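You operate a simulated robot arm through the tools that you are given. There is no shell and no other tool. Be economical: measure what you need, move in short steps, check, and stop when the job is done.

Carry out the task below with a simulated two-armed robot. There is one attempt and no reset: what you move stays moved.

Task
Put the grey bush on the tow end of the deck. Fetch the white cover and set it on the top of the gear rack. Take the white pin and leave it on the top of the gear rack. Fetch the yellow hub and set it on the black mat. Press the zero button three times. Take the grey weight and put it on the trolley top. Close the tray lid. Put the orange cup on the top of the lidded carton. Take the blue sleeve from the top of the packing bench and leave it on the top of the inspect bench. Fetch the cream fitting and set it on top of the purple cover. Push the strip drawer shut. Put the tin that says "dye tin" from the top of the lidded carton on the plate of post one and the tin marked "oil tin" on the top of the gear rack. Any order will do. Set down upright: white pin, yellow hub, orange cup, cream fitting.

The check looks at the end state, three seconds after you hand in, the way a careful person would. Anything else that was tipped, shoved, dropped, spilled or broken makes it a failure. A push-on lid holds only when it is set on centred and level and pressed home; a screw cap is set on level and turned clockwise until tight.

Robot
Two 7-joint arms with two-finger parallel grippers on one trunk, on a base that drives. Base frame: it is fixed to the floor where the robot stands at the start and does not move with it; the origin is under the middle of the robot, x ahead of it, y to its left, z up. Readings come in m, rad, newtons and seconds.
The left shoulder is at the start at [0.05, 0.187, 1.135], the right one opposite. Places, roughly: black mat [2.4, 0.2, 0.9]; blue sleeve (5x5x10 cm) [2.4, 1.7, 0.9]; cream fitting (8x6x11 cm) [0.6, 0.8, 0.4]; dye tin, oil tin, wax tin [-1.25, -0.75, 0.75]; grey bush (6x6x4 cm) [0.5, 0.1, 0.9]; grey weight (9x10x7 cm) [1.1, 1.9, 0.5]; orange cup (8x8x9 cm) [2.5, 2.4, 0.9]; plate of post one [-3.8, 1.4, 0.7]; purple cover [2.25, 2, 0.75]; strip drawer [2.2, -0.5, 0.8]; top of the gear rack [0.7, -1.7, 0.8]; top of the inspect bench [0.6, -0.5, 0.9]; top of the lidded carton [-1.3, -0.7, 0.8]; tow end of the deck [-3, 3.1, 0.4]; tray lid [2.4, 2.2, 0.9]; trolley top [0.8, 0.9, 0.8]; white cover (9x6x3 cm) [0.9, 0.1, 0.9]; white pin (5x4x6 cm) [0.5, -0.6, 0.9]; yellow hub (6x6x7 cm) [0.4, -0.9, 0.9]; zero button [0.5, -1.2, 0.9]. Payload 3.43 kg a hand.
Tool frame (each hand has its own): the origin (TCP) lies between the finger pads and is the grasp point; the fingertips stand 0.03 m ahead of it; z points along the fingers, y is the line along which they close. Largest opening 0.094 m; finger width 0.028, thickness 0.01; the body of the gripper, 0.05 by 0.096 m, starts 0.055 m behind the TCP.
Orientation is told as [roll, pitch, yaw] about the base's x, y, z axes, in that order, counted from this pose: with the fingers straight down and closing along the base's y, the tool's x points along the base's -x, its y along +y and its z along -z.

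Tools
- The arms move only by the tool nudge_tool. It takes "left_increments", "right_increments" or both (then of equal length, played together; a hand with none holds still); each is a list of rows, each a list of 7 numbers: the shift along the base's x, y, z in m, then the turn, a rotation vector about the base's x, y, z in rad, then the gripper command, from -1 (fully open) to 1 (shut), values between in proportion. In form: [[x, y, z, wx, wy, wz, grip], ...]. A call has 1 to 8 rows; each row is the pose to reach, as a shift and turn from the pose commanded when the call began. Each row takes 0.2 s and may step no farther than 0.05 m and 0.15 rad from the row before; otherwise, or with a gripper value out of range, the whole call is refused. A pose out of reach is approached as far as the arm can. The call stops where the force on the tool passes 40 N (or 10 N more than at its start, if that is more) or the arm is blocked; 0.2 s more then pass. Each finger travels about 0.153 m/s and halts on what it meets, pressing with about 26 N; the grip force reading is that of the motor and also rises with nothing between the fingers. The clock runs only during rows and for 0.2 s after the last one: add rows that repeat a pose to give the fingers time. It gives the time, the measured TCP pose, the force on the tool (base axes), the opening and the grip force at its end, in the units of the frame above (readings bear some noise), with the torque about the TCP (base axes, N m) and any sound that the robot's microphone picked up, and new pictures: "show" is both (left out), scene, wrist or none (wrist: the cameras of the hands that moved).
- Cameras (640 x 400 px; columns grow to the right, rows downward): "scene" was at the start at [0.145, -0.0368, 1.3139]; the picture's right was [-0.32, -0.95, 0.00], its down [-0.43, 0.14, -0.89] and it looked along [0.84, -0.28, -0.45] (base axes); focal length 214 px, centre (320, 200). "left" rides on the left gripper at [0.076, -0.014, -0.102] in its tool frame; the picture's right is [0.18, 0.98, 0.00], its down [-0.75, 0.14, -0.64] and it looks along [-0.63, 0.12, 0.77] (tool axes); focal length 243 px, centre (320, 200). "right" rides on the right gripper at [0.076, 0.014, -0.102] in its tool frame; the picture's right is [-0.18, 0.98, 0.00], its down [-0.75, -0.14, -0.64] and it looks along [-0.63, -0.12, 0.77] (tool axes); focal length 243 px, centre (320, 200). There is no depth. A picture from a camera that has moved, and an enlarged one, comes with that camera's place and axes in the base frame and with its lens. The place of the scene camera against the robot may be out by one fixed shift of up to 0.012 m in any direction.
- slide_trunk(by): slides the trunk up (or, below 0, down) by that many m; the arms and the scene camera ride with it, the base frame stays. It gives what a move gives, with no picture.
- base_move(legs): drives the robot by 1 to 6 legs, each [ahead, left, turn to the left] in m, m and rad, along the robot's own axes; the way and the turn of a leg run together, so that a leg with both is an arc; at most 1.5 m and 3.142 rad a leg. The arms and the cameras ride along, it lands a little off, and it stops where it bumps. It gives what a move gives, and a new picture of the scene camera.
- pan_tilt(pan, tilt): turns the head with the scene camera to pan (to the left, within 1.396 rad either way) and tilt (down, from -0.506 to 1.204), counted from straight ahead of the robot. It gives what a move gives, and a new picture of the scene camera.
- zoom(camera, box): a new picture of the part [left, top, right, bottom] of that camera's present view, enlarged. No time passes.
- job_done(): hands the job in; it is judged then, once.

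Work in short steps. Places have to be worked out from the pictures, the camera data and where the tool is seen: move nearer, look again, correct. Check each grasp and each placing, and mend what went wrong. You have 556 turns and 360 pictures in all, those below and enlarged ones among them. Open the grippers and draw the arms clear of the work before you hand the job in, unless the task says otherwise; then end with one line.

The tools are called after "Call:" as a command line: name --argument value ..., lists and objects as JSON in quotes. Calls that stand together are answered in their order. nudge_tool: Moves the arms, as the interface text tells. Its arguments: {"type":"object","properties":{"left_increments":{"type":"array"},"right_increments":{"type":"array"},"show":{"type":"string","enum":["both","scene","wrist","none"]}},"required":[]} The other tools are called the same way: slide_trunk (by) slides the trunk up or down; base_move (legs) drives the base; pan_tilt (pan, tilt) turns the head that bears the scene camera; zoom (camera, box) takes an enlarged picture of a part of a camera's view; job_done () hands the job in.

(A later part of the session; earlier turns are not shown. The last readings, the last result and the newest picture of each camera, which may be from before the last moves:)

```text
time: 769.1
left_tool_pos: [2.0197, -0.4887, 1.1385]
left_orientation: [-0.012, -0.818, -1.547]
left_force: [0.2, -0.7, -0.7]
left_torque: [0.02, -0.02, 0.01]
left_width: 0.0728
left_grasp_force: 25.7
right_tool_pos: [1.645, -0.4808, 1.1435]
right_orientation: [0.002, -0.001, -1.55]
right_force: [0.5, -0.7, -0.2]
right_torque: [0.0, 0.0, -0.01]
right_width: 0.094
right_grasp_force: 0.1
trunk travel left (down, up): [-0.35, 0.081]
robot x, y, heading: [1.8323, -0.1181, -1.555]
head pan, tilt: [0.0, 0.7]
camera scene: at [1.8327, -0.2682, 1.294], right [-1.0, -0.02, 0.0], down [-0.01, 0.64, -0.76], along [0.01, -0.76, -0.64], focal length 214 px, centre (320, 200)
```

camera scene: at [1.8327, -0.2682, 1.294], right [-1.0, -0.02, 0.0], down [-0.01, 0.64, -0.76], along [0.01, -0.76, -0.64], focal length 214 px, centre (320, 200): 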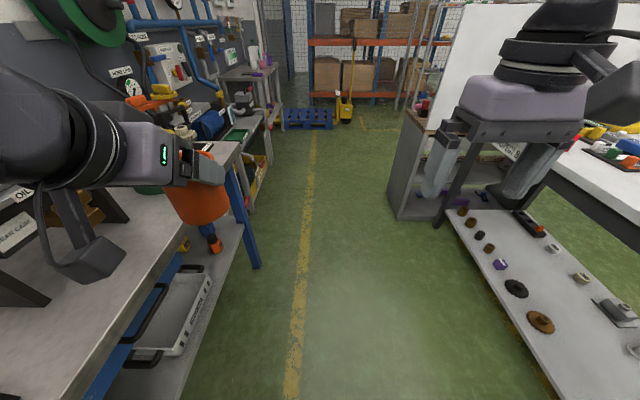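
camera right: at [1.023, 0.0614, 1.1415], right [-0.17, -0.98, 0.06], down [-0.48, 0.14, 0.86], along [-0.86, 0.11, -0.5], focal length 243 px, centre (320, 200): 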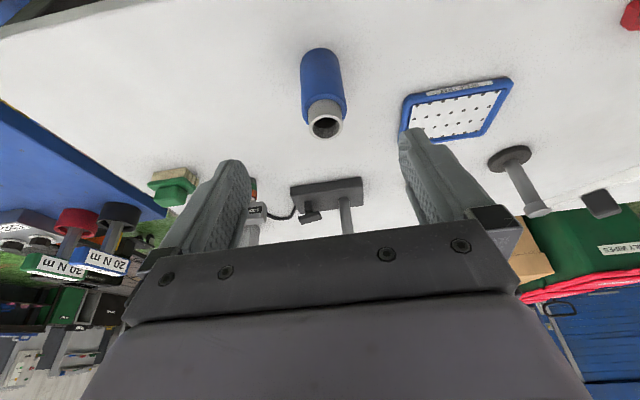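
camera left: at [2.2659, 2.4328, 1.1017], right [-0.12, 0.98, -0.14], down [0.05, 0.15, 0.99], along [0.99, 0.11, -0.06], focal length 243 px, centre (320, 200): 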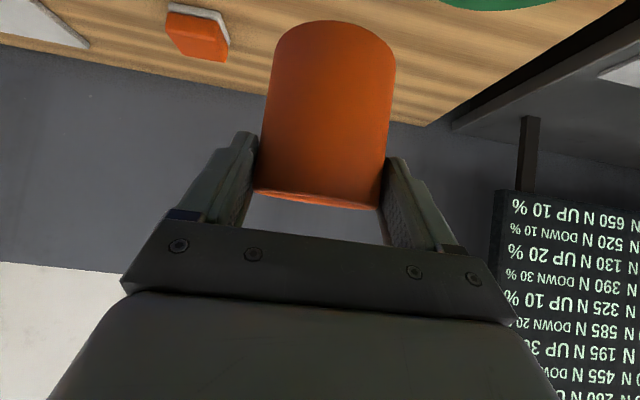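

Call:
base_move --legs '[[0, -0.07, -0.015], [1.2, 0, 0], [1.12, 0, 0]]'

Call:
base_move --legs '[[0, 0, -1.57], [1.3, 0, 0]]'

```text
time: 781.1
left_tool_pos: [1.973, -2.8083, 1.1379]
left_orientation: [-0.012, -0.816, -1.549]
left_force: [0.4, 0.4, -0.7]
left_torque: [-0.01, -0.02, 0.04]
left_width: 0.0727
left_grasp_force: 26.7
right_tool_pos: [1.5978, -2.7994, 1.1435]
right_orientation: [0.004, 0.001, -1.549]
right_force: [0.3, 0.5, 0.5]
right_torque: [0.03, -0.02, 0.01]
right_width: 0.0942
right_grasp_force: 0.0
trunk travel left (down, up): [-0.35, 0.081]
robot x, y, heading: [1.7849, -2.435, -1.55]
head pan, tilt: [0.0, 0.7]
camera scene: at [1.7854, -2.5871, 1.2939], right [-1.0, -0.02, 0.0], down [-0.01, 0.64, -0.76], along [0.01, -0.76, -0.64], focal length 214 px, centre (320, 200)
```

scene: 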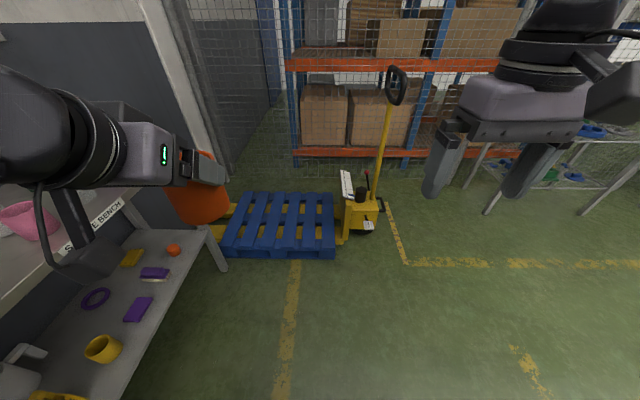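

```text
time: 791.5
left_tool_pos: [0.1059, -2.6388, 1.1375]
left_orientation: [-0.013, -0.818, -3.131]
left_force: [-0.5, 0.5, -0.7]
left_torque: [0.01, -0.02, 0.02]
left_width: 0.0729
left_grasp_force: 25.4
right_tool_pos: [0.1172, -2.2649, 1.1435]
right_orientation: [0.004, 0.0, -3.13]
right_force: [-0.2, -1.2, -0.1]
right_torque: [0.03, 0.01, 0.01]
right_width: 0.0941
right_grasp_force: 0.0
trunk travel left (down, up): [-0.35, 0.081]
robot x, y, heading: [0.479, -2.4559, -3.128]
head pan, tilt: [0.0, 0.7]
camera scene: at [0.3352, -2.4625, 1.2939], right [-0.01, 1.0, 0.0], down [0.64, 0.01, -0.76], along [-0.76, -0.01, -0.64], focal length 214 px, centre (320, 200)
```

scene: 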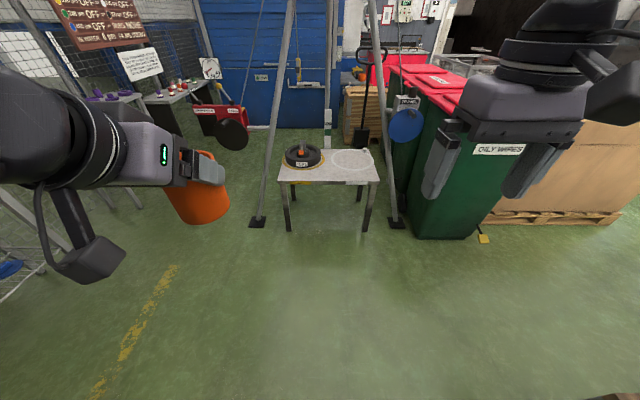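

Call:
base_move --legs '[[0.71, 0, 0], [0, 0, 1.56]]'

Call:
base_move --legs '[[-0.55, 0, 0]]'

```text
time: 799.1
left_tool_pos: [-0.0588, -2.8385, 1.1378]
left_orientation: [-0.014, -0.818, -1.586]
left_force: [0.6, -0.5, -1.3]
left_torque: [0.06, 0.02, 0.02]
left_width: 0.0731
left_grasp_force: 26.1
right_tool_pos: [-0.4337, -2.8166, 1.1435]
right_orientation: [0.004, -0.001, -1.587]
right_force: [-0.9, 0.5, -0.1]
right_torque: [0.0, 0.02, 0.02]
right_width: 0.0939
right_grasp_force: 0.0
trunk travel left (down, up): [-0.35, 0.081]
robot x, y, heading: [-0.235, -2.4625, -1.59]
head pan, tilt: [0.0, 0.7]
camera scene: at [-0.237, -2.6108, 1.294], right [-1.0, 0.02, 0.0], down [0.01, 0.64, -0.76], along [-0.01, -0.76, -0.64], focal length 214 px, centre (320, 200)
```

scene: 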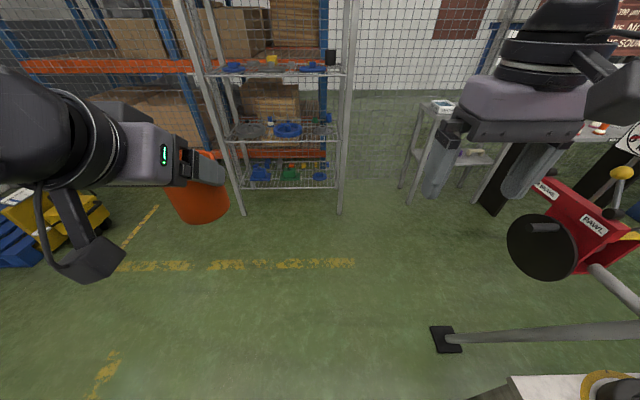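

```text
time: 802.3
left_tool_pos: [-0.0488, -2.2941, 1.1362]
left_orientation: [-0.013, -0.821, -1.591]
left_force: [0.2, -0.3, -0.6]
left_torque: [-0.03, 0.03, 0.01]
left_width: 0.0727
left_grasp_force: 25.8
right_tool_pos: [-0.4241, -2.2679, 1.1431]
right_orientation: [0.004, 0.002, -1.591]
right_force: [-0.4, 0.0, -0.3]
right_torque: [0.01, 0.0, -0.01]
right_width: 0.0942
right_grasp_force: 0.1
trunk travel left (down, up): [-0.35, 0.081]
robot x, y, heading: [-0.2215, -1.9173, -1.593]
head pan, tilt: [0.0, 0.7]
camera scene: at [-0.2258, -2.0647, 1.294], right [-1.0, 0.03, 0.0], down [0.02, 0.64, -0.77], along [-0.02, -0.76, -0.64], focal length 214 px, centre (320, 200)
```

scene: 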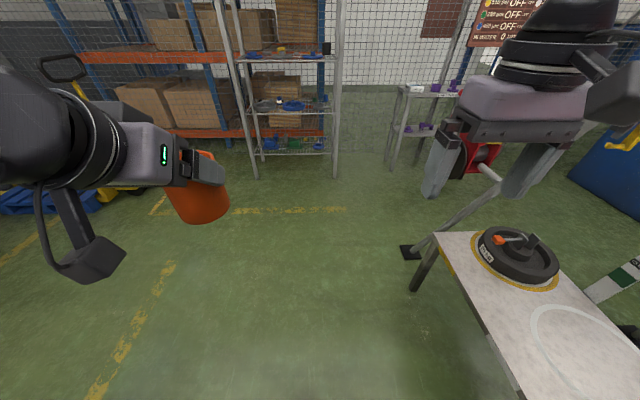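

Heading drifts slightly; I correct and keep reversing in short legs through the gap.

Call:
base_move --legs '[[0, -0.015, 0.022], [-0.35, 0, 0]]'

Call:
base_move --legs '[[-0.35, 0, 0]]'

Call:
base_move --legs '[[-0.35, 0, 0]]'

```text
time: 804.9
left_tool_pos: [-0.056, -1.9422, 1.1371]
left_orientation: [-0.013, -0.82, -1.568]
left_force: [0.3, 0.6, -1.5]
left_torque: [0.01, 0.0, 0.02]
left_width: 0.0729
left_grasp_force: 26.3
right_tool_pos: [-0.4288, -1.9272, 1.1439]
right_orientation: [0.004, 0.0, -1.568]
right_force: [-0.1, 0.6, -0.7]
right_torque: [-0.01, 0.02, 0.05]
right_width: 0.0944
right_grasp_force: 0.2
trunk travel left (down, up): [-0.35, 0.081]
robot x, y, heading: [-0.2372, -1.5672, -1.57]
head pan, tilt: [0.0, 0.7]
camera scene: at [-0.2364, -1.7178, 1.294], right [-1.0, 0.0, 0.0], down [0.0, 0.64, -0.77], along [0.0, -0.77, -0.64], focal length 214 px, centre (320, 200)
```

scene: 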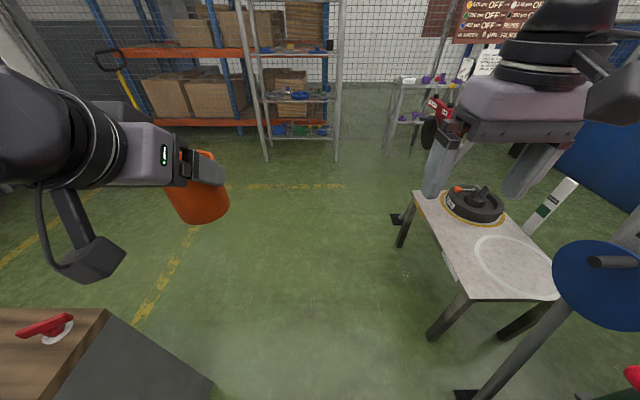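

```text
time: 807.1
left_tool_pos: [-0.0541, -1.5962, 1.1379]
left_orientation: [-0.014, -0.818, -1.569]
left_force: [0.1, 0.1, -0.8]
left_torque: [-0.01, 0.01, 0.01]
left_width: 0.0727
left_grasp_force: 26.5
right_tool_pos: [-0.4272, -1.5825, 1.1425]
right_orientation: [0.004, 0.0, -1.57]
right_force: [-0.3, 0.7, -0.1]
right_torque: [-0.03, 0.02, -0.02]
right_width: 0.0938
right_grasp_force: 0.0
trunk travel left (down, up): [-0.35, 0.081]
robot x, y, heading: [-0.2347, -1.2263, -1.569]
head pan, tilt: [0.0, 0.7]
camera scene: at [-0.236, -1.372, 1.294], right [-1.0, 0.0, 0.0], down [0.0, 0.64, -0.77], along [0.0, -0.77, -0.64], focal length 214 px, centre (320, 200)
```

scene: 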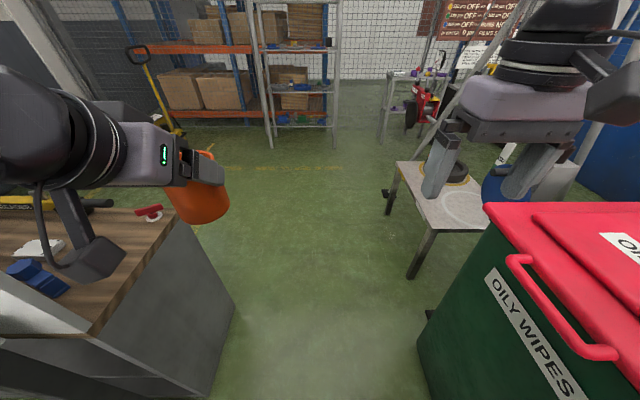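

```text
time: 809.4
left_tool_pos: [-0.0524, -1.2486, 1.1383]
left_orientation: [-0.012, -0.817, -1.566]
left_force: [0.0, 0.0, -0.8]
left_torque: [0.02, 0.0, -0.04]
left_width: 0.073
left_grasp_force: 25.9
right_tool_pos: [-0.4273, -1.2332, 1.1434]
right_orientation: [0.004, 0.0, -1.565]
right_force: [-0.6, 1.0, 0.3]
right_torque: [-0.01, -0.02, 0.05]
right_width: 0.0942
right_grasp_force: 0.0
trunk travel left (down, up): [-0.35, 0.081]
robot x, y, heading: [-0.2339, -0.8734, -1.571]
head pan, tilt: [0.0, 0.7]
camera scene: at [-0.235, -1.024, 1.294], right [-1.0, 0.0, 0.0], down [0.0, 0.64, -0.77], along [0.0, -0.77, -0.64], focal length 214 px, centre (320, 200)
```

scene: 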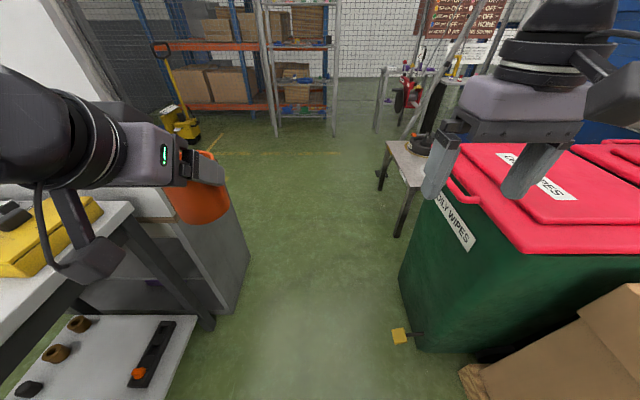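

Through. I turn west to the carton and look for a free spot.

Call:
base_move --legs '[[-0.3, 0, 0], [0, 0, -1.57]]'

Call:
pan_tilt --pan 0.1 --tilt 0.75

```text
time: 815.3
left_tool_pos: [-0.6135, -0.7507, 1.1384]
left_orientation: [-0.013, -0.818, 3.134]
left_force: [0.7, -0.5, -0.1]
left_torque: [-0.03, -0.01, -0.03]
left_width: 0.0728
left_grasp_force: 26.2
right_tool_pos: [-0.5939, -0.3775, 1.1426]
right_orientation: [0.004, 0.001, 3.133]
right_force: [0.1, -0.4, 0.7]
right_torque: [0.0, 0.0, -0.02]
right_width: 0.0943
right_grasp_force: 0.1
trunk travel left (down, up): [-0.35, 0.081]
robot x, y, heading: [-0.2343, -0.5749, 3.127]
head pan, tilt: [0.0, 0.7]
camera scene: at [-0.3787, -0.5788, 1.294], right [0.01, 1.0, 0.0], down [0.64, -0.01, -0.76], along [-0.76, 0.01, -0.64], focal length 214 px, centre (320, 200)
```

scene: 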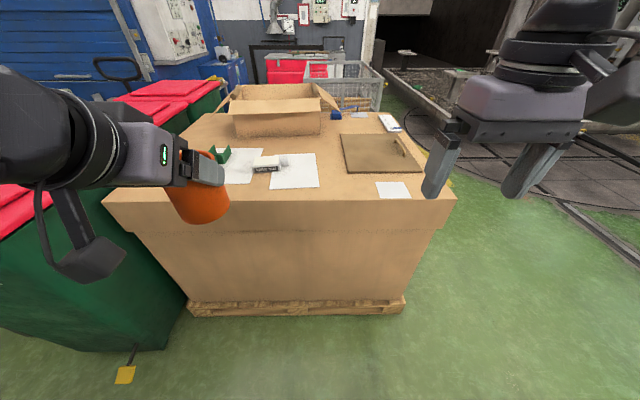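

```text
time: 816.0
left_tool_pos: [-0.6137, -0.7498, 1.1374]
left_orientation: [-0.011, -0.818, 3.134]
left_force: [0.5, 0.2, -0.7]
left_torque: [-0.01, -0.01, -0.01]
left_width: 0.0727
left_grasp_force: 25.8
right_tool_pos: [-0.5926, -0.3768, 1.1436]
right_orientation: [0.005, 0.001, 3.132]
right_force: [-0.9, -1.3, -0.4]
right_torque: [-0.01, 0.0, -0.01]
right_width: 0.0939
right_grasp_force: 0.1
trunk travel left (down, up): [-0.35, 0.081]
robot x, y, heading: [-0.2366, -0.5744, 3.132]
head pan, tilt: [0.099, 0.75]
camera scene: at [-0.3763, -0.5871, 1.2897], right [-0.09, 1.0, 0.0], down [0.68, 0.06, -0.73], along [-0.73, -0.06, -0.68], focal length 214 px, centre (320, 200)
```

scene: 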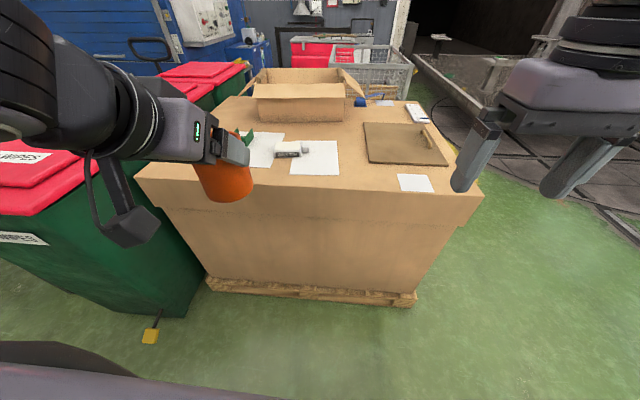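

A free patch lies between the paper and the board at about (-1.03, -0.52). I position the base.

Call:
base_move --legs '[[0, -0.26, 0.01]]'

Call:
base_move --legs '[[0.3, 0, 0]]'

Call:
nudge_tool --left_increments '[[-0.03, 0.0, -0.02, 0, 0, 0, 1], [-0.06, 0.0, -0.04, 0, 0, 0, 1], [-0.09, 0.0, -0.06, 0, 0, 0, 1]]' --show "both"

```text
time: 817.8
left_tool_pos: [-0.6073, -0.4961, 1.1379]
left_orientation: [-0.011, -0.818, 3.142]
left_force: [-1.0, 1.2, -0.4]
left_torque: [-0.02, -0.05, -0.02]
left_width: 0.0732
left_grasp_force: 25.9
right_tool_pos: [-0.5926, -0.1227, 1.1434]
right_orientation: [0.005, 0.003, -3.141]
right_force: [0.0, -0.7, 0.4]
right_torque: [-0.03, 0.01, 0.0]
right_width: 0.0938
right_grasp_force: 0.1
trunk travel left (down, up): [-0.35, 0.081]
robot x, y, heading: [-0.2351, -0.3161, 3.135]
head pan, tilt: [0.099, 0.75]
camera scene: at [-0.3742, -0.3307, 1.2897], right [-0.1, 1.0, 0.0], down [0.68, 0.07, -0.73], along [-0.73, -0.07, -0.68], focal length 214 px, centre (320, 200)
```

scene: 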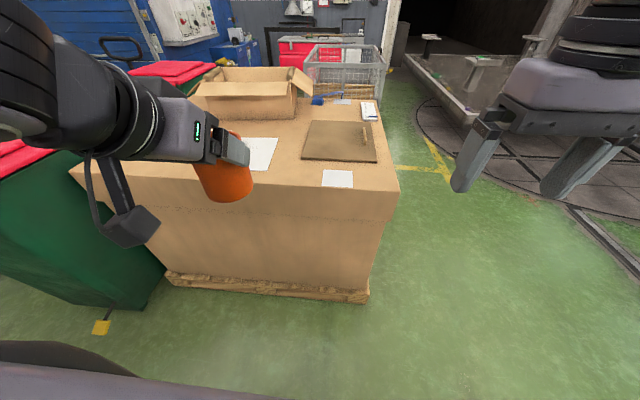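

```text
time: 819.9
left_tool_pos: [-0.9065, -0.497, 1.137]
left_orientation: [-0.012, -0.817, -3.139]
left_force: [0.1, -0.6, -0.2]
left_torque: [-0.02, -0.01, 0.02]
left_width: 0.0728
left_grasp_force: 26.1
right_tool_pos: [-0.8901, -0.1227, 1.1428]
right_orientation: [0.004, 0.003, -3.141]
right_force: [-0.5, -0.3, 0.1]
right_torque: [0.0, 0.0, -0.02]
right_width: 0.094
right_grasp_force: 0.1
trunk travel left (down, up): [-0.35, 0.081]
robot x, y, heading: [-0.5321, -0.319, 3.138]
head pan, tilt: [0.099, 0.75]
camera scene: at [-0.6718, -0.3308, 1.2896], right [-0.1, 1.0, 0.0], down [0.68, 0.07, -0.73], along [-0.73, -0.07, -0.68], focal length 214 px, centre (320, 200)
```

scene: 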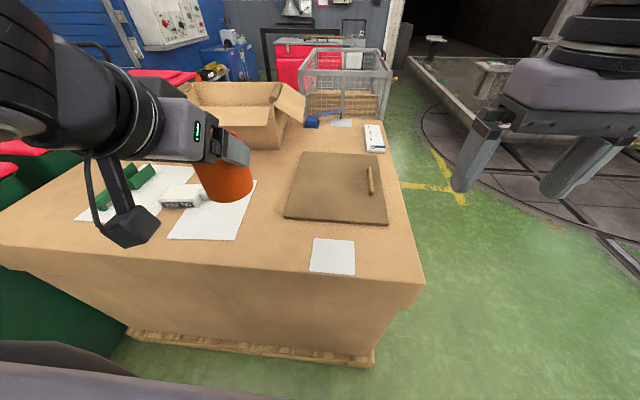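

```text
time: 820.7
left_tool_pos: [-0.9936, -0.496, 1.0779]
left_orientation: [-0.012, -0.818, -3.141]
left_force: [1.1, -0.1, -1.6]
left_torque: [-0.02, 0.0, 0.01]
left_width: 0.0728
left_grasp_force: 25.7
right_tool_pos: [-0.8903, -0.1227, 1.1436]
right_orientation: [0.003, 0.001, -3.139]
right_force: [-0.2, 0.5, 0.1]
right_torque: [0.04, 0.03, 0.02]
right_width: 0.0943
right_grasp_force: 0.0
trunk travel left (down, up): [-0.35, 0.081]
robot x, y, heading: [-0.5307, -0.3155, 3.14]
head pan, tilt: [0.099, 0.75]
camera scene: at [-0.6716, -0.3309, 1.2897], right [-0.1, 1.0, 0.0], down [0.68, 0.07, -0.73], along [-0.73, -0.07, -0.68], focal length 214 px, centre (320, 200)
camera left: at [-0.8677, -0.4838, 1.0929], right [0.12, -0.98, -0.14], down [-0.05, -0.15, 0.99], along [-0.99, -0.11, -0.06], focal length 243 px, centre (320, 200)
```

scene: 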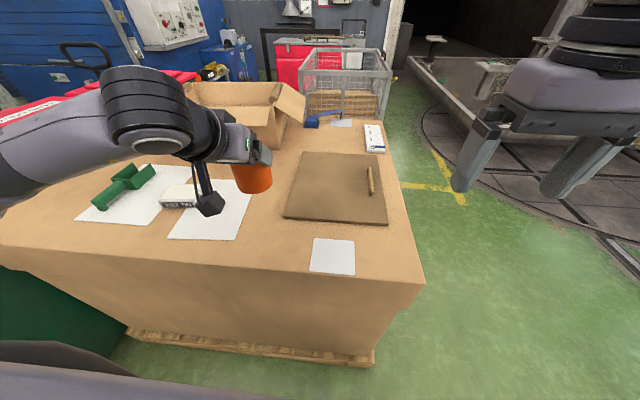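
left: 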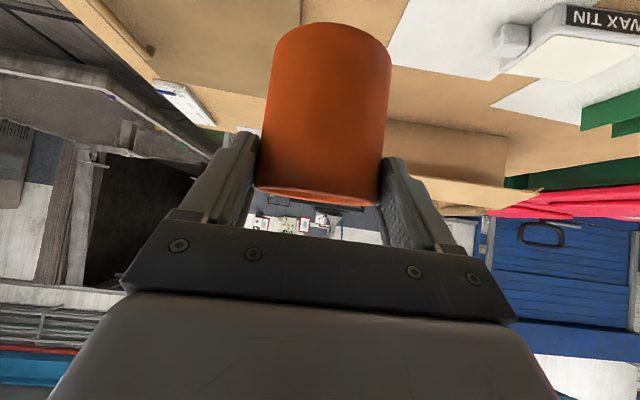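

Call:
nudge_tool --left_increments '[[-0.01, -0.005, -0.04, 0, 0, 0, 1], [-0.012, -0.008, -0.08, 0, 0, 0, 1], [-0.012, -0.008, -0.12, 0, 0, 0, 1], [-0.012, -0.008, -0.145, 0, 0, 0, 1]]' --show "both"

```text
time: 821.7
left_tool_pos: [-1.0074, -0.5053, 0.9317]
left_orientation: [-0.011, -0.819, -3.139]
left_force: [0.1, -0.6, -0.6]
left_torque: [-0.01, -0.03, 0.0]
left_width: 0.0731
left_grasp_force: 26.4
right_tool_pos: [-0.8913, -0.1231, 1.1441]
right_orientation: [0.002, 0.002, -3.139]
right_force: [0.1, -0.9, 0.2]
right_torque: [-0.03, 0.01, -0.01]
right_width: 0.0939
right_grasp_force: 0.1
trunk travel left (down, up): [-0.35, 0.081]
robot x, y, heading: [-0.5273, -0.3146, 3.145]
head pan, tilt: [0.099, 0.75]
camera scene: at [-0.6713, -0.3308, 1.2897], right [-0.1, 1.0, 0.0], down [0.68, 0.07, -0.73], along [-0.73, -0.07, -0.68], focal length 214 px, centre (320, 200)
camera left: at [-0.8806, -0.4921, 0.9468], right [0.12, -0.98, -0.14], down [-0.05, -0.15, 0.99], along [-0.99, -0.11, -0.06], focal length 243 px, centre (320, 200)
```

scene: 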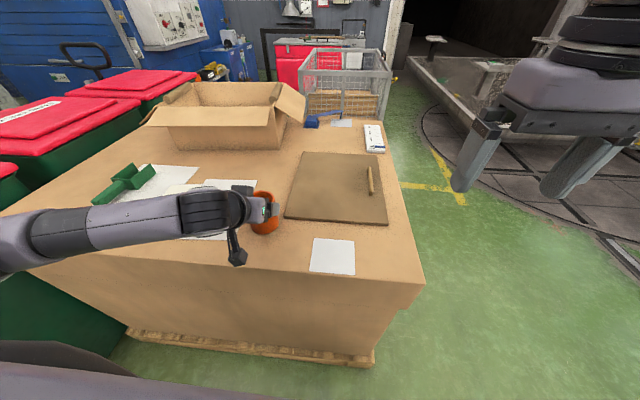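
left: 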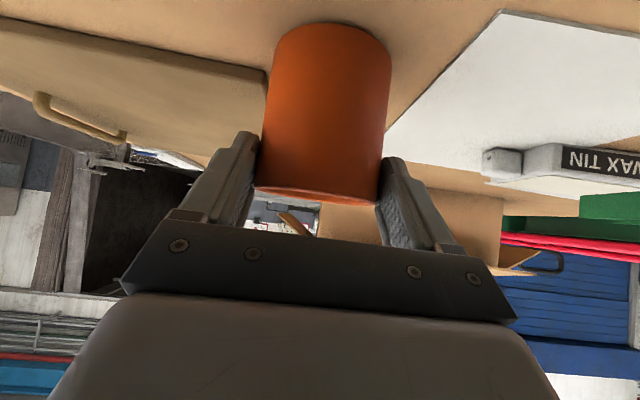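

Call:
nudge_tool --left_increments '[[0.004, -0.004, -0.007, 0, 0, 0, 1], [0.004, -0.004, -0.014, 0, 0, 0, 1], [0.004, -0.004, -0.021, 0, 0, 0, 1], [0.004, -0.004, -0.028, 0, 0, 0, 1], [0.004, -0.004, -0.035, 0, 0, 0, 1]]' --show "wrist"

```text
time: 822.9
left_tool_pos: [-1.0039, -0.5101, 0.9023]
left_orientation: [-0.012, -0.83, -3.137]
left_force: [2.8, -1.3, 24.2]
left_torque: [-0.52, 0.53, 0.02]
left_width: 0.073
left_grasp_force: 26.5
right_tool_pos: [-0.8886, -0.1227, 1.1428]
right_orientation: [0.002, -0.003, -3.14]
right_force: [0.0, -0.6, 0.4]
right_torque: [-0.05, 0.02, 0.0]
right_width: 0.094
right_grasp_force: 0.1
trunk travel left (down, up): [-0.35, 0.081]
robot x, y, heading: [-0.533, -0.3127, 3.136]
head pan, tilt: [0.099, 0.75]
camera left: at [-0.8773, -0.4968, 0.9159], right [0.12, -0.98, -0.14], down [-0.04, -0.15, 0.99], along [-0.99, -0.11, -0.05], focal length 243 px, centre (320, 200)
```

left: 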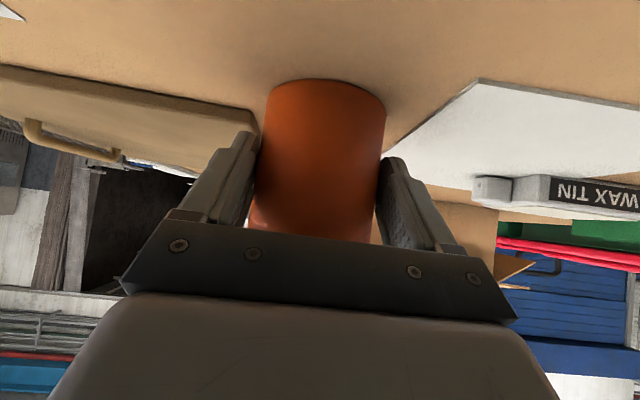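

The cup is seated (it slid slightly in the grip). I open slowly and check that it stands upright.

Call:
nudge_tool --left_increments '[[0, 0, 0.003, 0, 0, 0, 0.3], [0, 0, 0.003, 0, 0, 0, -0.4], [0, 0, 0.003, 0, 0, 0, -1], [0, 0, 0.003, 0, 0, 0, -1]]' --show "wrist"

```text
time: 823.9
left_tool_pos: [-1.0042, -0.5087, 0.9007]
left_orientation: [-0.013, -0.817, -3.139]
left_force: [0.2, -0.2, -0.2]
left_torque: [0.02, -0.02, 0.04]
left_width: 0.0939
left_grasp_force: 0.1
right_tool_pos: [-0.8895, -0.1222, 1.1424]
right_orientation: [0.003, 0.0, -3.14]
right_force: [-0.4, 0.1, 0.1]
right_torque: [0.0, -0.01, -0.02]
right_width: 0.0941
right_grasp_force: 0.1
trunk travel left (down, up): [-0.35, 0.081]
robot x, y, heading: [-0.5298, -0.3154, 3.133]
head pan, tilt: [0.099, 0.75]
camera left: at [-0.8769, -0.4963, 0.9158], right [0.12, -0.98, -0.14], down [-0.05, -0.15, 0.99], along [-0.99, -0.11, -0.07], focal length 243 px, centre (320, 200)
```

left: 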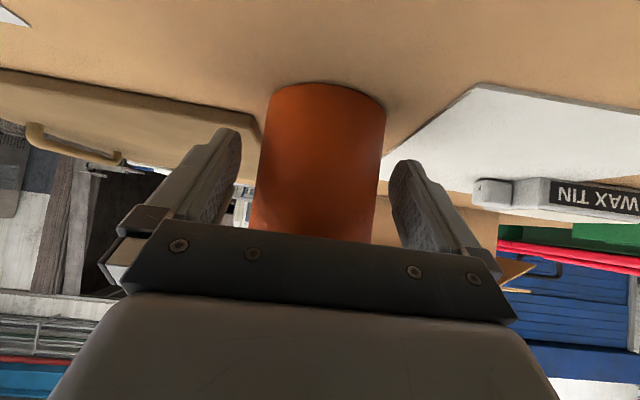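

Call:
nudge_tool --left_increments '[[0.03, 0, 0.005, 0, 0, 0, -1], [0.07, 0, 0.02, 0, 0, 0, -1], [0.1, 0, 0.05, 0, 0, 0, -1], [0.12, 0, 0.09, 0, 0, 0, -1], [0.14, 0, 0.13, 0, 0, 0, -1]]' --show "both"

```text
time: 825.1
left_tool_pos: [-0.9191, -0.4837, 1.0465]
left_orientation: [-0.011, -0.816, 3.14]
left_force: [-0.2, 0.0, 0.7]
left_torque: [-0.03, -0.01, -0.03]
left_width: 0.0937
left_grasp_force: 0.0
left hand out of reach, approached as far as the arm can: row 3, 4, 5
right_tool_pos: [-0.8907, -0.1217, 1.1429]
right_orientation: [0.003, 0.0, -3.139]
right_force: [-0.1, 0.3, 0.2]
right_torque: [0.03, 0.01, 0.0]
right_width: 0.0939
right_grasp_force: 0.1
trunk travel left (down, up): [-0.35, 0.081]
robot x, y, heading: [-0.5323, -0.3171, 3.138]
head pan, tilt: [0.099, 0.75]
camera scene: at [-0.671, -0.3302, 1.2897], right [-0.1, 1.0, 0.0], down [0.68, 0.07, -0.73], along [-0.73, -0.07, -0.68], focal length 214 px, centre (320, 200)
camera left: at [-0.7928, -0.4711, 1.0619], right [0.12, -0.98, -0.14], down [-0.05, -0.15, 0.99], along [-0.99, -0.11, -0.07], focal length 243 px, centre (320, 200)
```

scene: 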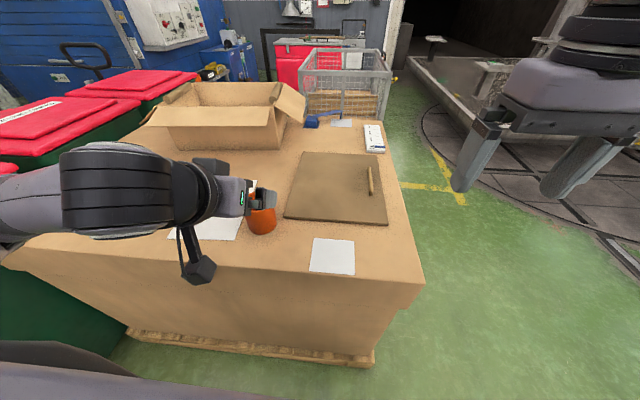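
left: 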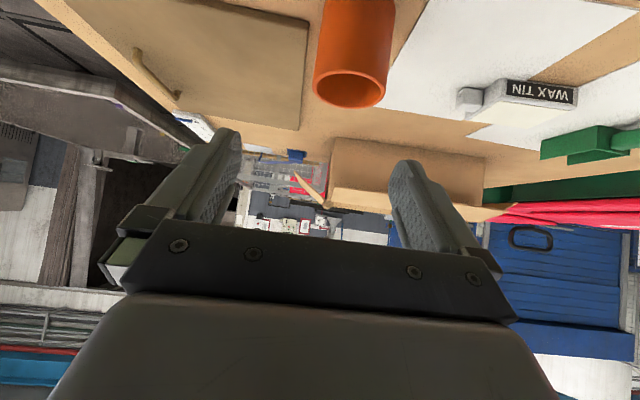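

The cup stands upright on the carton. Now I raise and straighten the left arm, then head for the cream fitting from the trolley's west side.

Call:
nudge_tool --left_increments '[[0.03, 0, 0.03, 0, -0.12, 0, -1], [0.05, 0.01, 0.06, 0, -0.24, 0, -1], [0.07, 0.02, 0.09, 0, -0.36, 0, -1], [0.08, 0.02, 0.11, 0, -0.48, 0, -1], [0.08, 0.02, 0.12, 0, -0.6, 0, -1], [0.08, 0.02, 0.12, 0, -0.72, 0, -1], [0.08, 0.02, 0.12, 0, -0.816, 0, -1]]' --show "none"

Call:
base_move --legs '[[-0.2, 0, 0], [0, -0.6, 0], [0, 0, -1.57]]'

Call:
base_move --legs '[[0.7, 0, 0], [0, 0, -1.57]]'

Call:
pan_tilt --pan -0.15 --tilt 0.6

```text
time: 826.7
left_tool_pos: [-0.8425, -0.4643, 1.1655]
left_orientation: [-0.008, -0.001, -3.139]
left_force: [-0.8, -0.1, 0.6]
left_torque: [0.02, 0.01, -0.01]
left_width: 0.094
left_grasp_force: 0.2
right_tool_pos: [-0.8899, -0.1227, 1.1436]
right_orientation: [0.004, 0.0, -3.14]
right_force: [-0.6, 0.2, -0.7]
right_torque: [0.01, 0.0, -0.03]
right_width: 0.094
right_grasp_force: 0.1
trunk travel left (down, up): [-0.35, 0.081]
robot x, y, heading: [-0.5324, -0.3161, 3.14]
head pan, tilt: [0.099, 0.75]
```

```text
time: 835.1
left_tool_pos: [-0.4803, 0.5946, 1.1653]
left_orientation: [-0.011, -0.001, 1.561]
left_force: [0.5, 0.6, 0.4]
left_torque: [0.01, -0.01, 0.01]
left_width: 0.094
left_grasp_force: 0.0
right_tool_pos: [-0.1378, 0.6379, 1.143]
right_orientation: [0.001, 0.001, 1.56]
right_force: [-0.1, 0.1, 0.2]
right_torque: [-0.02, 0.03, 0.04]
right_width: 0.0938
right_grasp_force: 0.1
trunk travel left (down, up): [-0.35, 0.081]
robot x, y, heading: [-0.3345, 0.2797, 1.56]
head pan, tilt: [0.099, 0.75]
camera scene: at [-0.341, 0.4143, 1.2897], right [1.0, 0.09, 0.0], down [0.06, -0.68, -0.73], along [-0.06, 0.73, -0.68], focal length 214 px, centre (320, 200)
```

scene: 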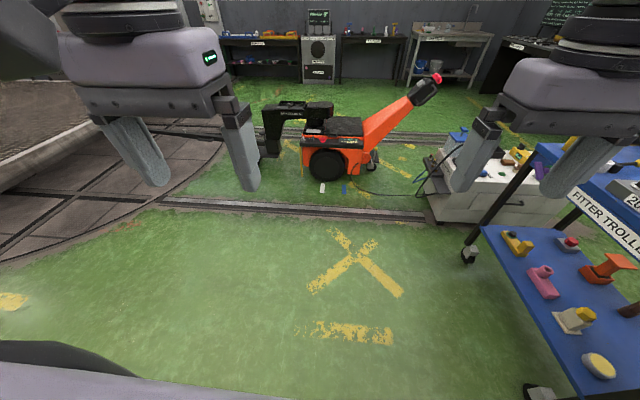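

```text
time: 842.8
left_tool_pos: [-0.0098, 1.1232, 1.1649]
left_orientation: [-0.01, -0.003, -0.027]
left_force: [-0.3, 0.0, 0.1]
left_torque: [0.02, 0.0, 0.0]
left_width: 0.0941
left_grasp_force: 0.1
right_tool_pos: [0.0275, 0.7798, 1.1433]
right_orientation: [0.006, 0.0, -0.027]
right_force: [0.4, -0.1, 0.1]
right_torque: [0.03, -0.02, -0.01]
right_width: 0.0941
right_grasp_force: 0.1
trunk travel left (down, up): [-0.35, 0.081]
robot x, y, heading: [-0.3276, 0.9829, -0.032]
head pan, tilt: [0.099, 0.75]
camera scene: at [-0.186, 0.9785, 1.2897], right [0.07, -1.0, 0.0], down [-0.68, -0.05, -0.73], along [0.73, 0.05, -0.68], focal length 214 px, centre (320, 200)
```

scene: 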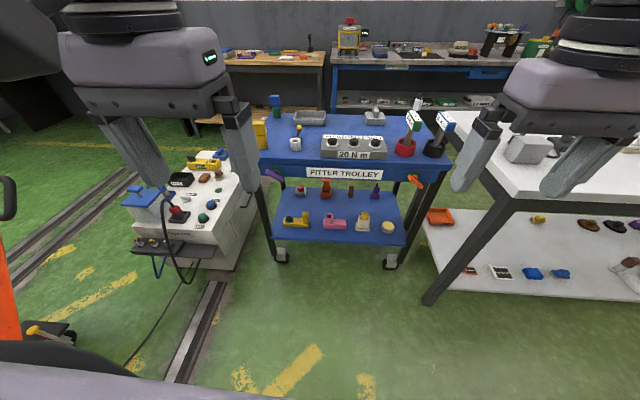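

```text
time: 843.6
left_tool_pos: [-0.01, 1.1239, 1.165]
left_orientation: [-0.011, -0.001, -0.027]
left_force: [-0.3, -0.5, 0.6]
left_torque: [0.01, 0.0, 0.01]
left_width: 0.0939
left_grasp_force: 0.0
right_tool_pos: [0.0283, 0.7794, 1.1437]
right_orientation: [0.004, 0.0, -0.026]
right_force: [-0.9, 0.2, 1.1]
right_torque: [-0.01, -0.02, -0.01]
right_width: 0.0942
right_grasp_force: 0.1
trunk travel left (down, up): [-0.35, 0.081]
robot x, y, heading: [-0.3251, 0.9833, -0.027]
head pan, tilt: [-0.15, 0.6]
camera scene: at [-0.1817, 0.9571, 1.3026], right [-0.18, -0.98, 0.0], down [-0.56, 0.1, -0.82], along [0.81, -0.15, -0.57], focal length 214 px, centre (320, 200)
```

scene: 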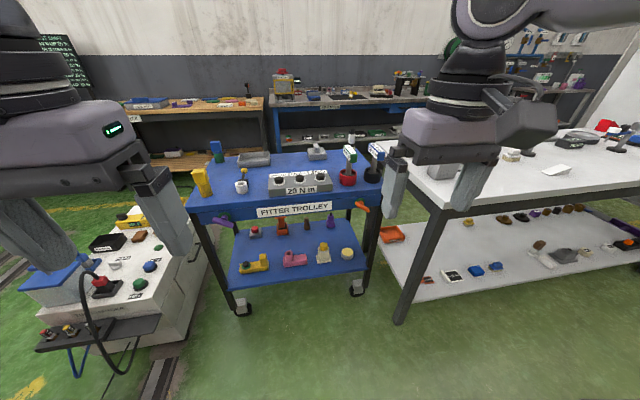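

Call:
zoom --camera "scene" --box '[220, 190, 400, 300]'

```text
3.56 times, centred on (310, 245) of scene
camera zoom: at [-0.1817, 0.9571, 1.3026], right [-0.18, -0.98, 0.0], down [-0.56, 0.1, -0.82], along [0.81, -0.15, -0.57], focal length 763 px, centre (356, 40)
```

zoom: 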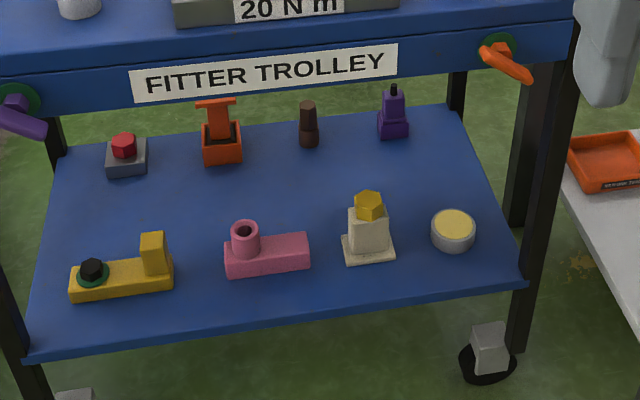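

The cream fitting stands in the front row at about (0.575, 0.797) on the lower shelf. I approach from the west, retract the left hand, and lower the trunk.

Call:
base_move --legs '[[0, 0.045, 0.027], [0.36, 0, 0]]'

Call:
nudge_tool --left_increments '[[-0.03, 0.02, 0, 0, 0, 0, -1], [-0.06, 0.04, 0, 0, 0, 0, -1], [-0.09, 0.05, 0, 0, 0, 0, -1]]' --right_increments '[[-0.02, -0.01, 0, 0, -0.12, 0, -1], [-0.04, -0.02, 0, 0, -0.24, 0, -1], [-0.06, -0.03, 0, 0, -0.36, 0, -1]]' --show "none"

Call:
slide_trunk --by -0.34

```text
time: 846.4
left_tool_pos: [0.3404, 1.1733, 1.1647]
left_orientation: [-0.011, -0.002, -0.004]
left_force: [0.1, -0.1, 0.0]
left_torque: [-0.02, 0.02, -0.02]
left_width: 0.094
left_grasp_force: 0.0
right_tool_pos: [0.3872, 0.8314, 1.1437]
right_orientation: [0.003, 0.003, -0.004]
right_force: [0.1, -0.5, -0.6]
right_torque: [0.0, 0.01, 0.01]
right_width: 0.094
right_grasp_force: 0.2
trunk travel left (down, up): [-0.35, 0.081]
robot x, y, heading: [0.0286, 1.0277, -0.014]
head pan, tilt: [-0.15, 0.6]
camera scene: at [0.1745, 1.004, 1.3025], right [-0.16, -0.99, 0.0], down [-0.56, 0.09, -0.82], along [0.81, -0.13, -0.57], focal length 214 px, centre (320, 200)
```

scene: 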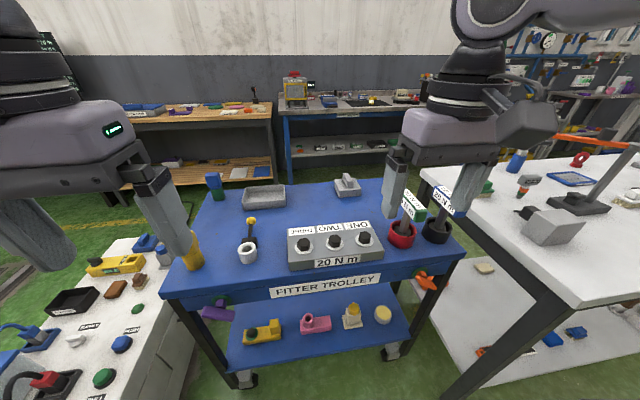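

```text
time: 847.2
left_tool_pos: [0.2502, 1.2232, 1.1675]
left_orientation: [-0.01, -0.004, -0.004]
left_force: [-0.3, -0.1, -0.2]
left_torque: [0.0, -0.01, 0.01]
left_width: 0.0939
left_grasp_force: 0.1
right_tool_pos: [0.3273, 0.8011, 1.1431]
right_orientation: [0.005, -0.361, -0.005]
right_force: [-0.2, 0.4, 0.3]
right_torque: [0.02, -0.04, 0.01]
right_width: 0.0941
right_grasp_force: 0.1
trunk travel left (down, up): [-0.35, 0.081]
robot x, y, heading: [0.0282, 1.0281, -0.007]
head pan, tilt: [-0.15, 0.6]
```

```text
time: 850.5
left_tool_pos: [0.2517, 1.2256, 0.8256]
left_orientation: [-0.009, -0.003, -0.006]
left_force: [-0.1, -0.7, 0.5]
left_torque: [0.01, 0.0, -0.02]
left_width: 0.0939
left_grasp_force: 0.0
right_tool_pos: [0.3271, 0.8029, 0.8027]
right_orientation: [0.006, -0.359, -0.002]
right_force: [-0.1, 0.6, 0.3]
right_torque: [0.01, 0.02, 0.0]
right_width: 0.094
right_grasp_force: 0.1
trunk travel left (down, up): [-0.01, 0.421]
robot x, y, heading: [0.0257, 1.0257, -0.009]
head pan, tilt: [-0.15, 0.6]
```

Call:
nudge_tool --right_increments '[[0.0, 0, -0.045, 0, -0.13, 0, -1], [0.0, 0, -0.09, 0, -0.26, 0, -1], [0.0, 0, -0.135, 0, -0.39, 0, -1], [0.0, 0, -0.18, 0, -0.5, 0, -1], [0.01, 0, -0.22, 0, -0.54, 0, -1], [0.02, 0, -0.26, 0, -0.54, 0, -1], [0.03, 0, -0.3, 0, -0.54, 0, -1]]' --show "both"

```text
time: 852.1
left_tool_pos: [0.2523, 1.2246, 0.8251]
left_orientation: [-0.009, -0.004, -0.005]
left_force: [0.0, 0.0, -0.5]
left_torque: [0.01, -0.03, 0.01]
left_width: 0.094
left_grasp_force: 0.1
right_tool_pos: [0.4111, 0.8222, 0.5683]
right_orientation: [0.001, -0.895, -0.006]
right_force: [0.4, -0.6, -1.4]
right_torque: [-0.02, 0.01, 0.05]
right_width: 0.0941
right_grasp_force: 0.1
right hand out of reach, approached as far as the arm can: row 1, 2, 3, 4, 5, 6, 7
trunk travel left (down, up): [-0.01, 0.421]
robot x, y, heading: [0.0296, 1.0274, -0.005]
head pan, tilt: [-0.15, 0.6]
camera scene: at [0.174, 1.004, 0.9626], right [-0.16, -0.99, 0.0], down [-0.56, 0.09, -0.83], along [0.81, -0.13, -0.56], focal length 214 px, centre (320, 200)
camera right: at [0.2834, 0.8377, 0.5731], right [0.12, 0.98, 0.14], down [-0.03, -0.14, 0.99], along [0.99, -0.12, 0.01], focal length 243 px, centre (320, 200)
```

scene: 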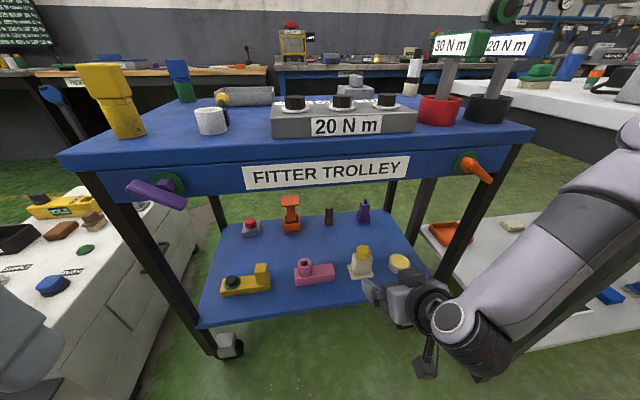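
right: 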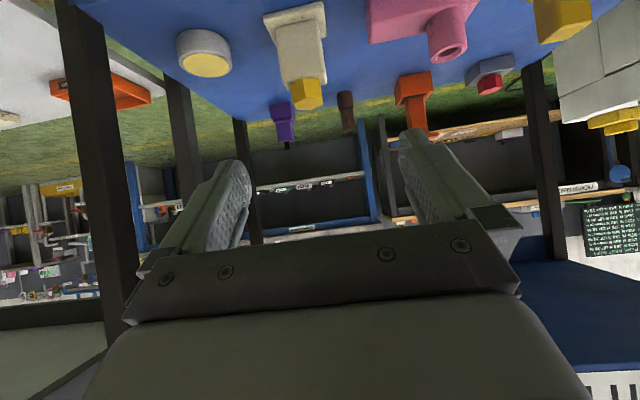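

The fitting is at about (0.58, 0.78), z 0.345–0.455. I bring the open hand down in front of it.

Call:
nudge_tool --right_increments '[[0.02, -0.015, -0.03, 0, 0, 0, -1], [0.04, -0.03, -0.06, 0, 0, 0, -1], [0.06, -0.04, -0.09, 0, 0, 0, -1], [0.075, -0.042, -0.12, 0, 0, 0, -1]]' --show "both"

```text
time: 853.1
left_tool_pos: [0.2522, 1.2248, 0.824]
left_orientation: [-0.014, -0.003, -0.006]
left_force: [-0.3, -0.4, -0.4]
left_torque: [0.0, 0.01, 0.01]
left_width: 0.094
left_grasp_force: 0.0
right_tool_pos: [0.488, 0.8081, 0.5511]
right_orientation: [0.003, -0.894, -0.006]
right_force: [-0.2, 0.3, -0.2]
right_torque: [-0.01, 0.02, -0.01]
right_width: 0.0941
right_grasp_force: 0.0
right hand out of reach, approached as far as the arm can: row 1, 2, 3, 4
trunk travel left (down, up): [-0.01, 0.421]
robot x, y, heading: [0.0285, 1.027, -0.007]
head pan, tilt: [-0.15, 0.6]
camera scene: at [0.174, 1.004, 0.9626], right [-0.16, -0.99, 0.0], down [-0.56, 0.09, -0.83], along [0.81, -0.13, -0.56], focal length 214 px, centre (320, 200)
camera right: at [0.3602, 0.8229, 0.5544], right [0.12, 0.98, 0.15], down [-0.03, -0.14, 0.99], along [0.99, -0.12, 0.01], focal length 243 px, centre (320, 200)
```

scene: 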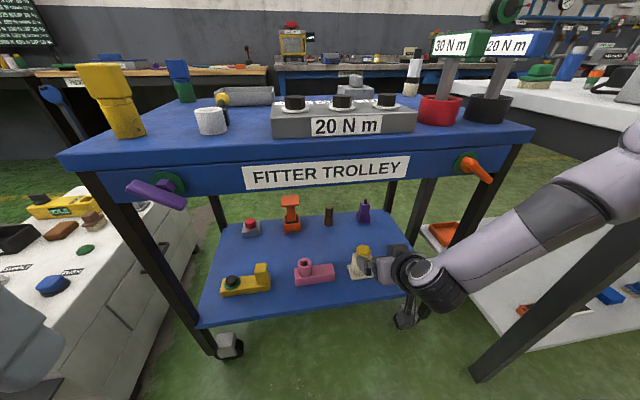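
right: 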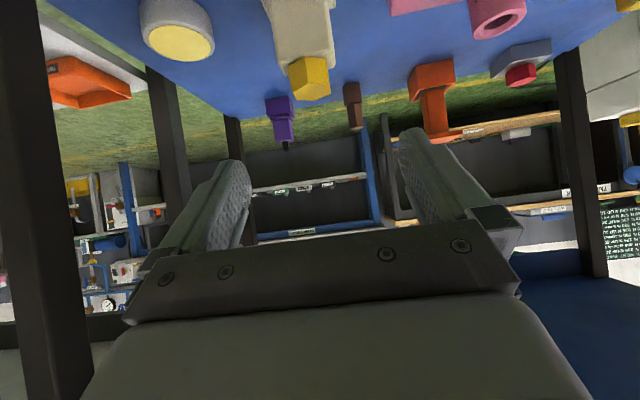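

The height limit binds at this tilt. I back the hand out, reduce the tilt to ~0.55 and bring the base closer.

Call:
nudge_tool --right_increments '[[-0.03, 0, 0.0, 0, 0.1, 0, -1], [-0.06, 0, 0.01, 0, 0.2, 0, -1], [-0.09, 0, 0.01, 0, 0.3, 0, -1], [-0.11, 0, 0.01, 0, 0.35, 0, -1]]' --show "none"

Call:
base_move --legs '[[0.09, 0, 0]]'

Call:
nudge_tool --right_increments '[[0, -0.01, -0.04, 0, 0, 0, -1], [0, -0.02, -0.08, 0, 0, 0, -1], [0, -0.025, -0.11, 0, 0, 0, -1], [0, -0.025, -0.13, 0, 0, 0, -1]]' --show "both"

```text
time: 854.1
left_tool_pos: [0.2504, 1.2261, 0.8262]
left_orientation: [-0.01, -0.004, -0.004]
left_force: [-0.4, -0.1, 0.7]
left_torque: [0.0, 0.04, -0.02]
left_width: 0.0941
left_grasp_force: 0.0
right_tool_pos: [0.3787, 0.8133, 0.5577]
right_orientation: [0.005, -0.547, -0.006]
right_force: [-0.3, -0.2, -0.4]
right_torque: [-0.01, 0.02, -0.02]
right_width: 0.0942
right_grasp_force: 0.0
right hand out of reach, approached as far as the arm can: row 4
trunk travel left (down, up): [-0.01, 0.421]
robot x, y, heading: [0.03, 1.024, -0.014]
head pan, tilt: [-0.15, 0.6]
```

```text
time: 855.2
left_tool_pos: [0.3403, 1.2231, 0.8267]
left_orientation: [-0.012, -0.004, -0.007]
left_force: [-0.7, 0.7, 0.5]
left_torque: [-0.02, 0.0, -0.01]
left_width: 0.0939
left_grasp_force: 0.0
right_tool_pos: [0.468, 0.8131, 0.5581]
right_orientation: [0.005, -0.549, -0.006]
right_force: [0.4, 0.7, -1.2]
right_torque: [0.01, 0.02, 0.01]
right_width: 0.0942
right_grasp_force: 0.1
trunk travel left (down, up): [-0.01, 0.421]
robot x, y, heading: [0.1187, 1.0253, -0.008]
head pan, tilt: [-0.15, 0.6]
camera scene: at [0.2624, 1.003, 0.9626], right [-0.16, -0.99, 0.0], down [-0.56, 0.09, -0.83], along [0.81, -0.13, -0.56], focal length 214 px, centre (320, 200)
```

scene: 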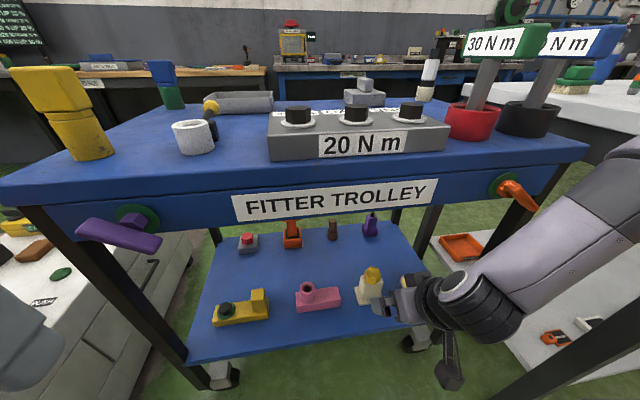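

```text
time: 856.2
left_tool_pos: [0.3404, 1.2241, 0.8259]
left_orientation: [-0.01, -0.003, -0.006]
left_force: [0.7, -0.5, 0.4]
left_torque: [0.0, 0.01, 0.0]
left_width: 0.0938
left_grasp_force: 0.0
right_tool_pos: [0.4698, 0.7744, 0.4777]
right_orientation: [0.007, -0.548, -0.007]
right_force: [0.4, -0.5, -0.2]
right_torque: [-0.01, 0.01, -0.03]
right_width: 0.0939
right_grasp_force: 0.1
right hand out of reach, approached as far as the arm can: row 2, 3, 4
trunk travel left (down, up): [-0.01, 0.421]
robot x, y, heading: [0.1149, 1.0229, -0.007]
head pan, tilt: [-0.15, 0.6]
camera scene: at [0.2624, 1.0031, 0.9626], right [-0.16, -0.99, 0.0], down [-0.56, 0.09, -0.83], along [0.81, -0.13, -0.56], focal length 214 px, centre (320, 200)
camera right: at [0.3514, 0.7882, 0.5249], right [0.16, 0.98, 0.1], down [0.31, -0.15, 0.94], along [0.94, -0.12, -0.33], focal length 243 px, centre (320, 200)
```

scene: 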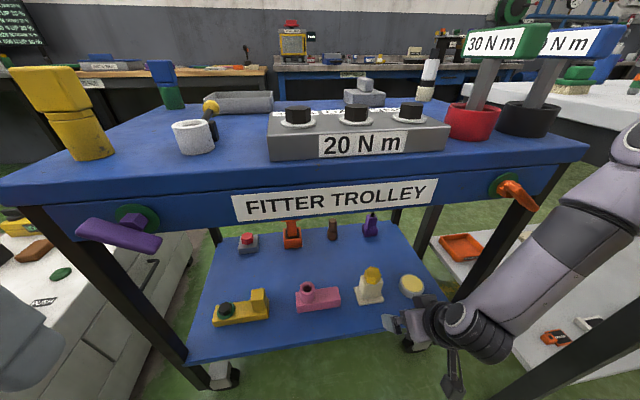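
right: 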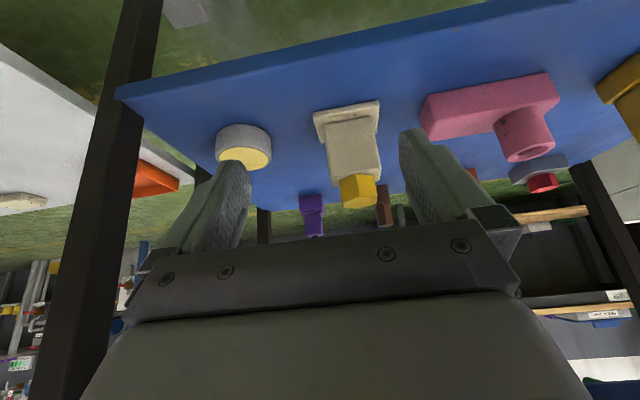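

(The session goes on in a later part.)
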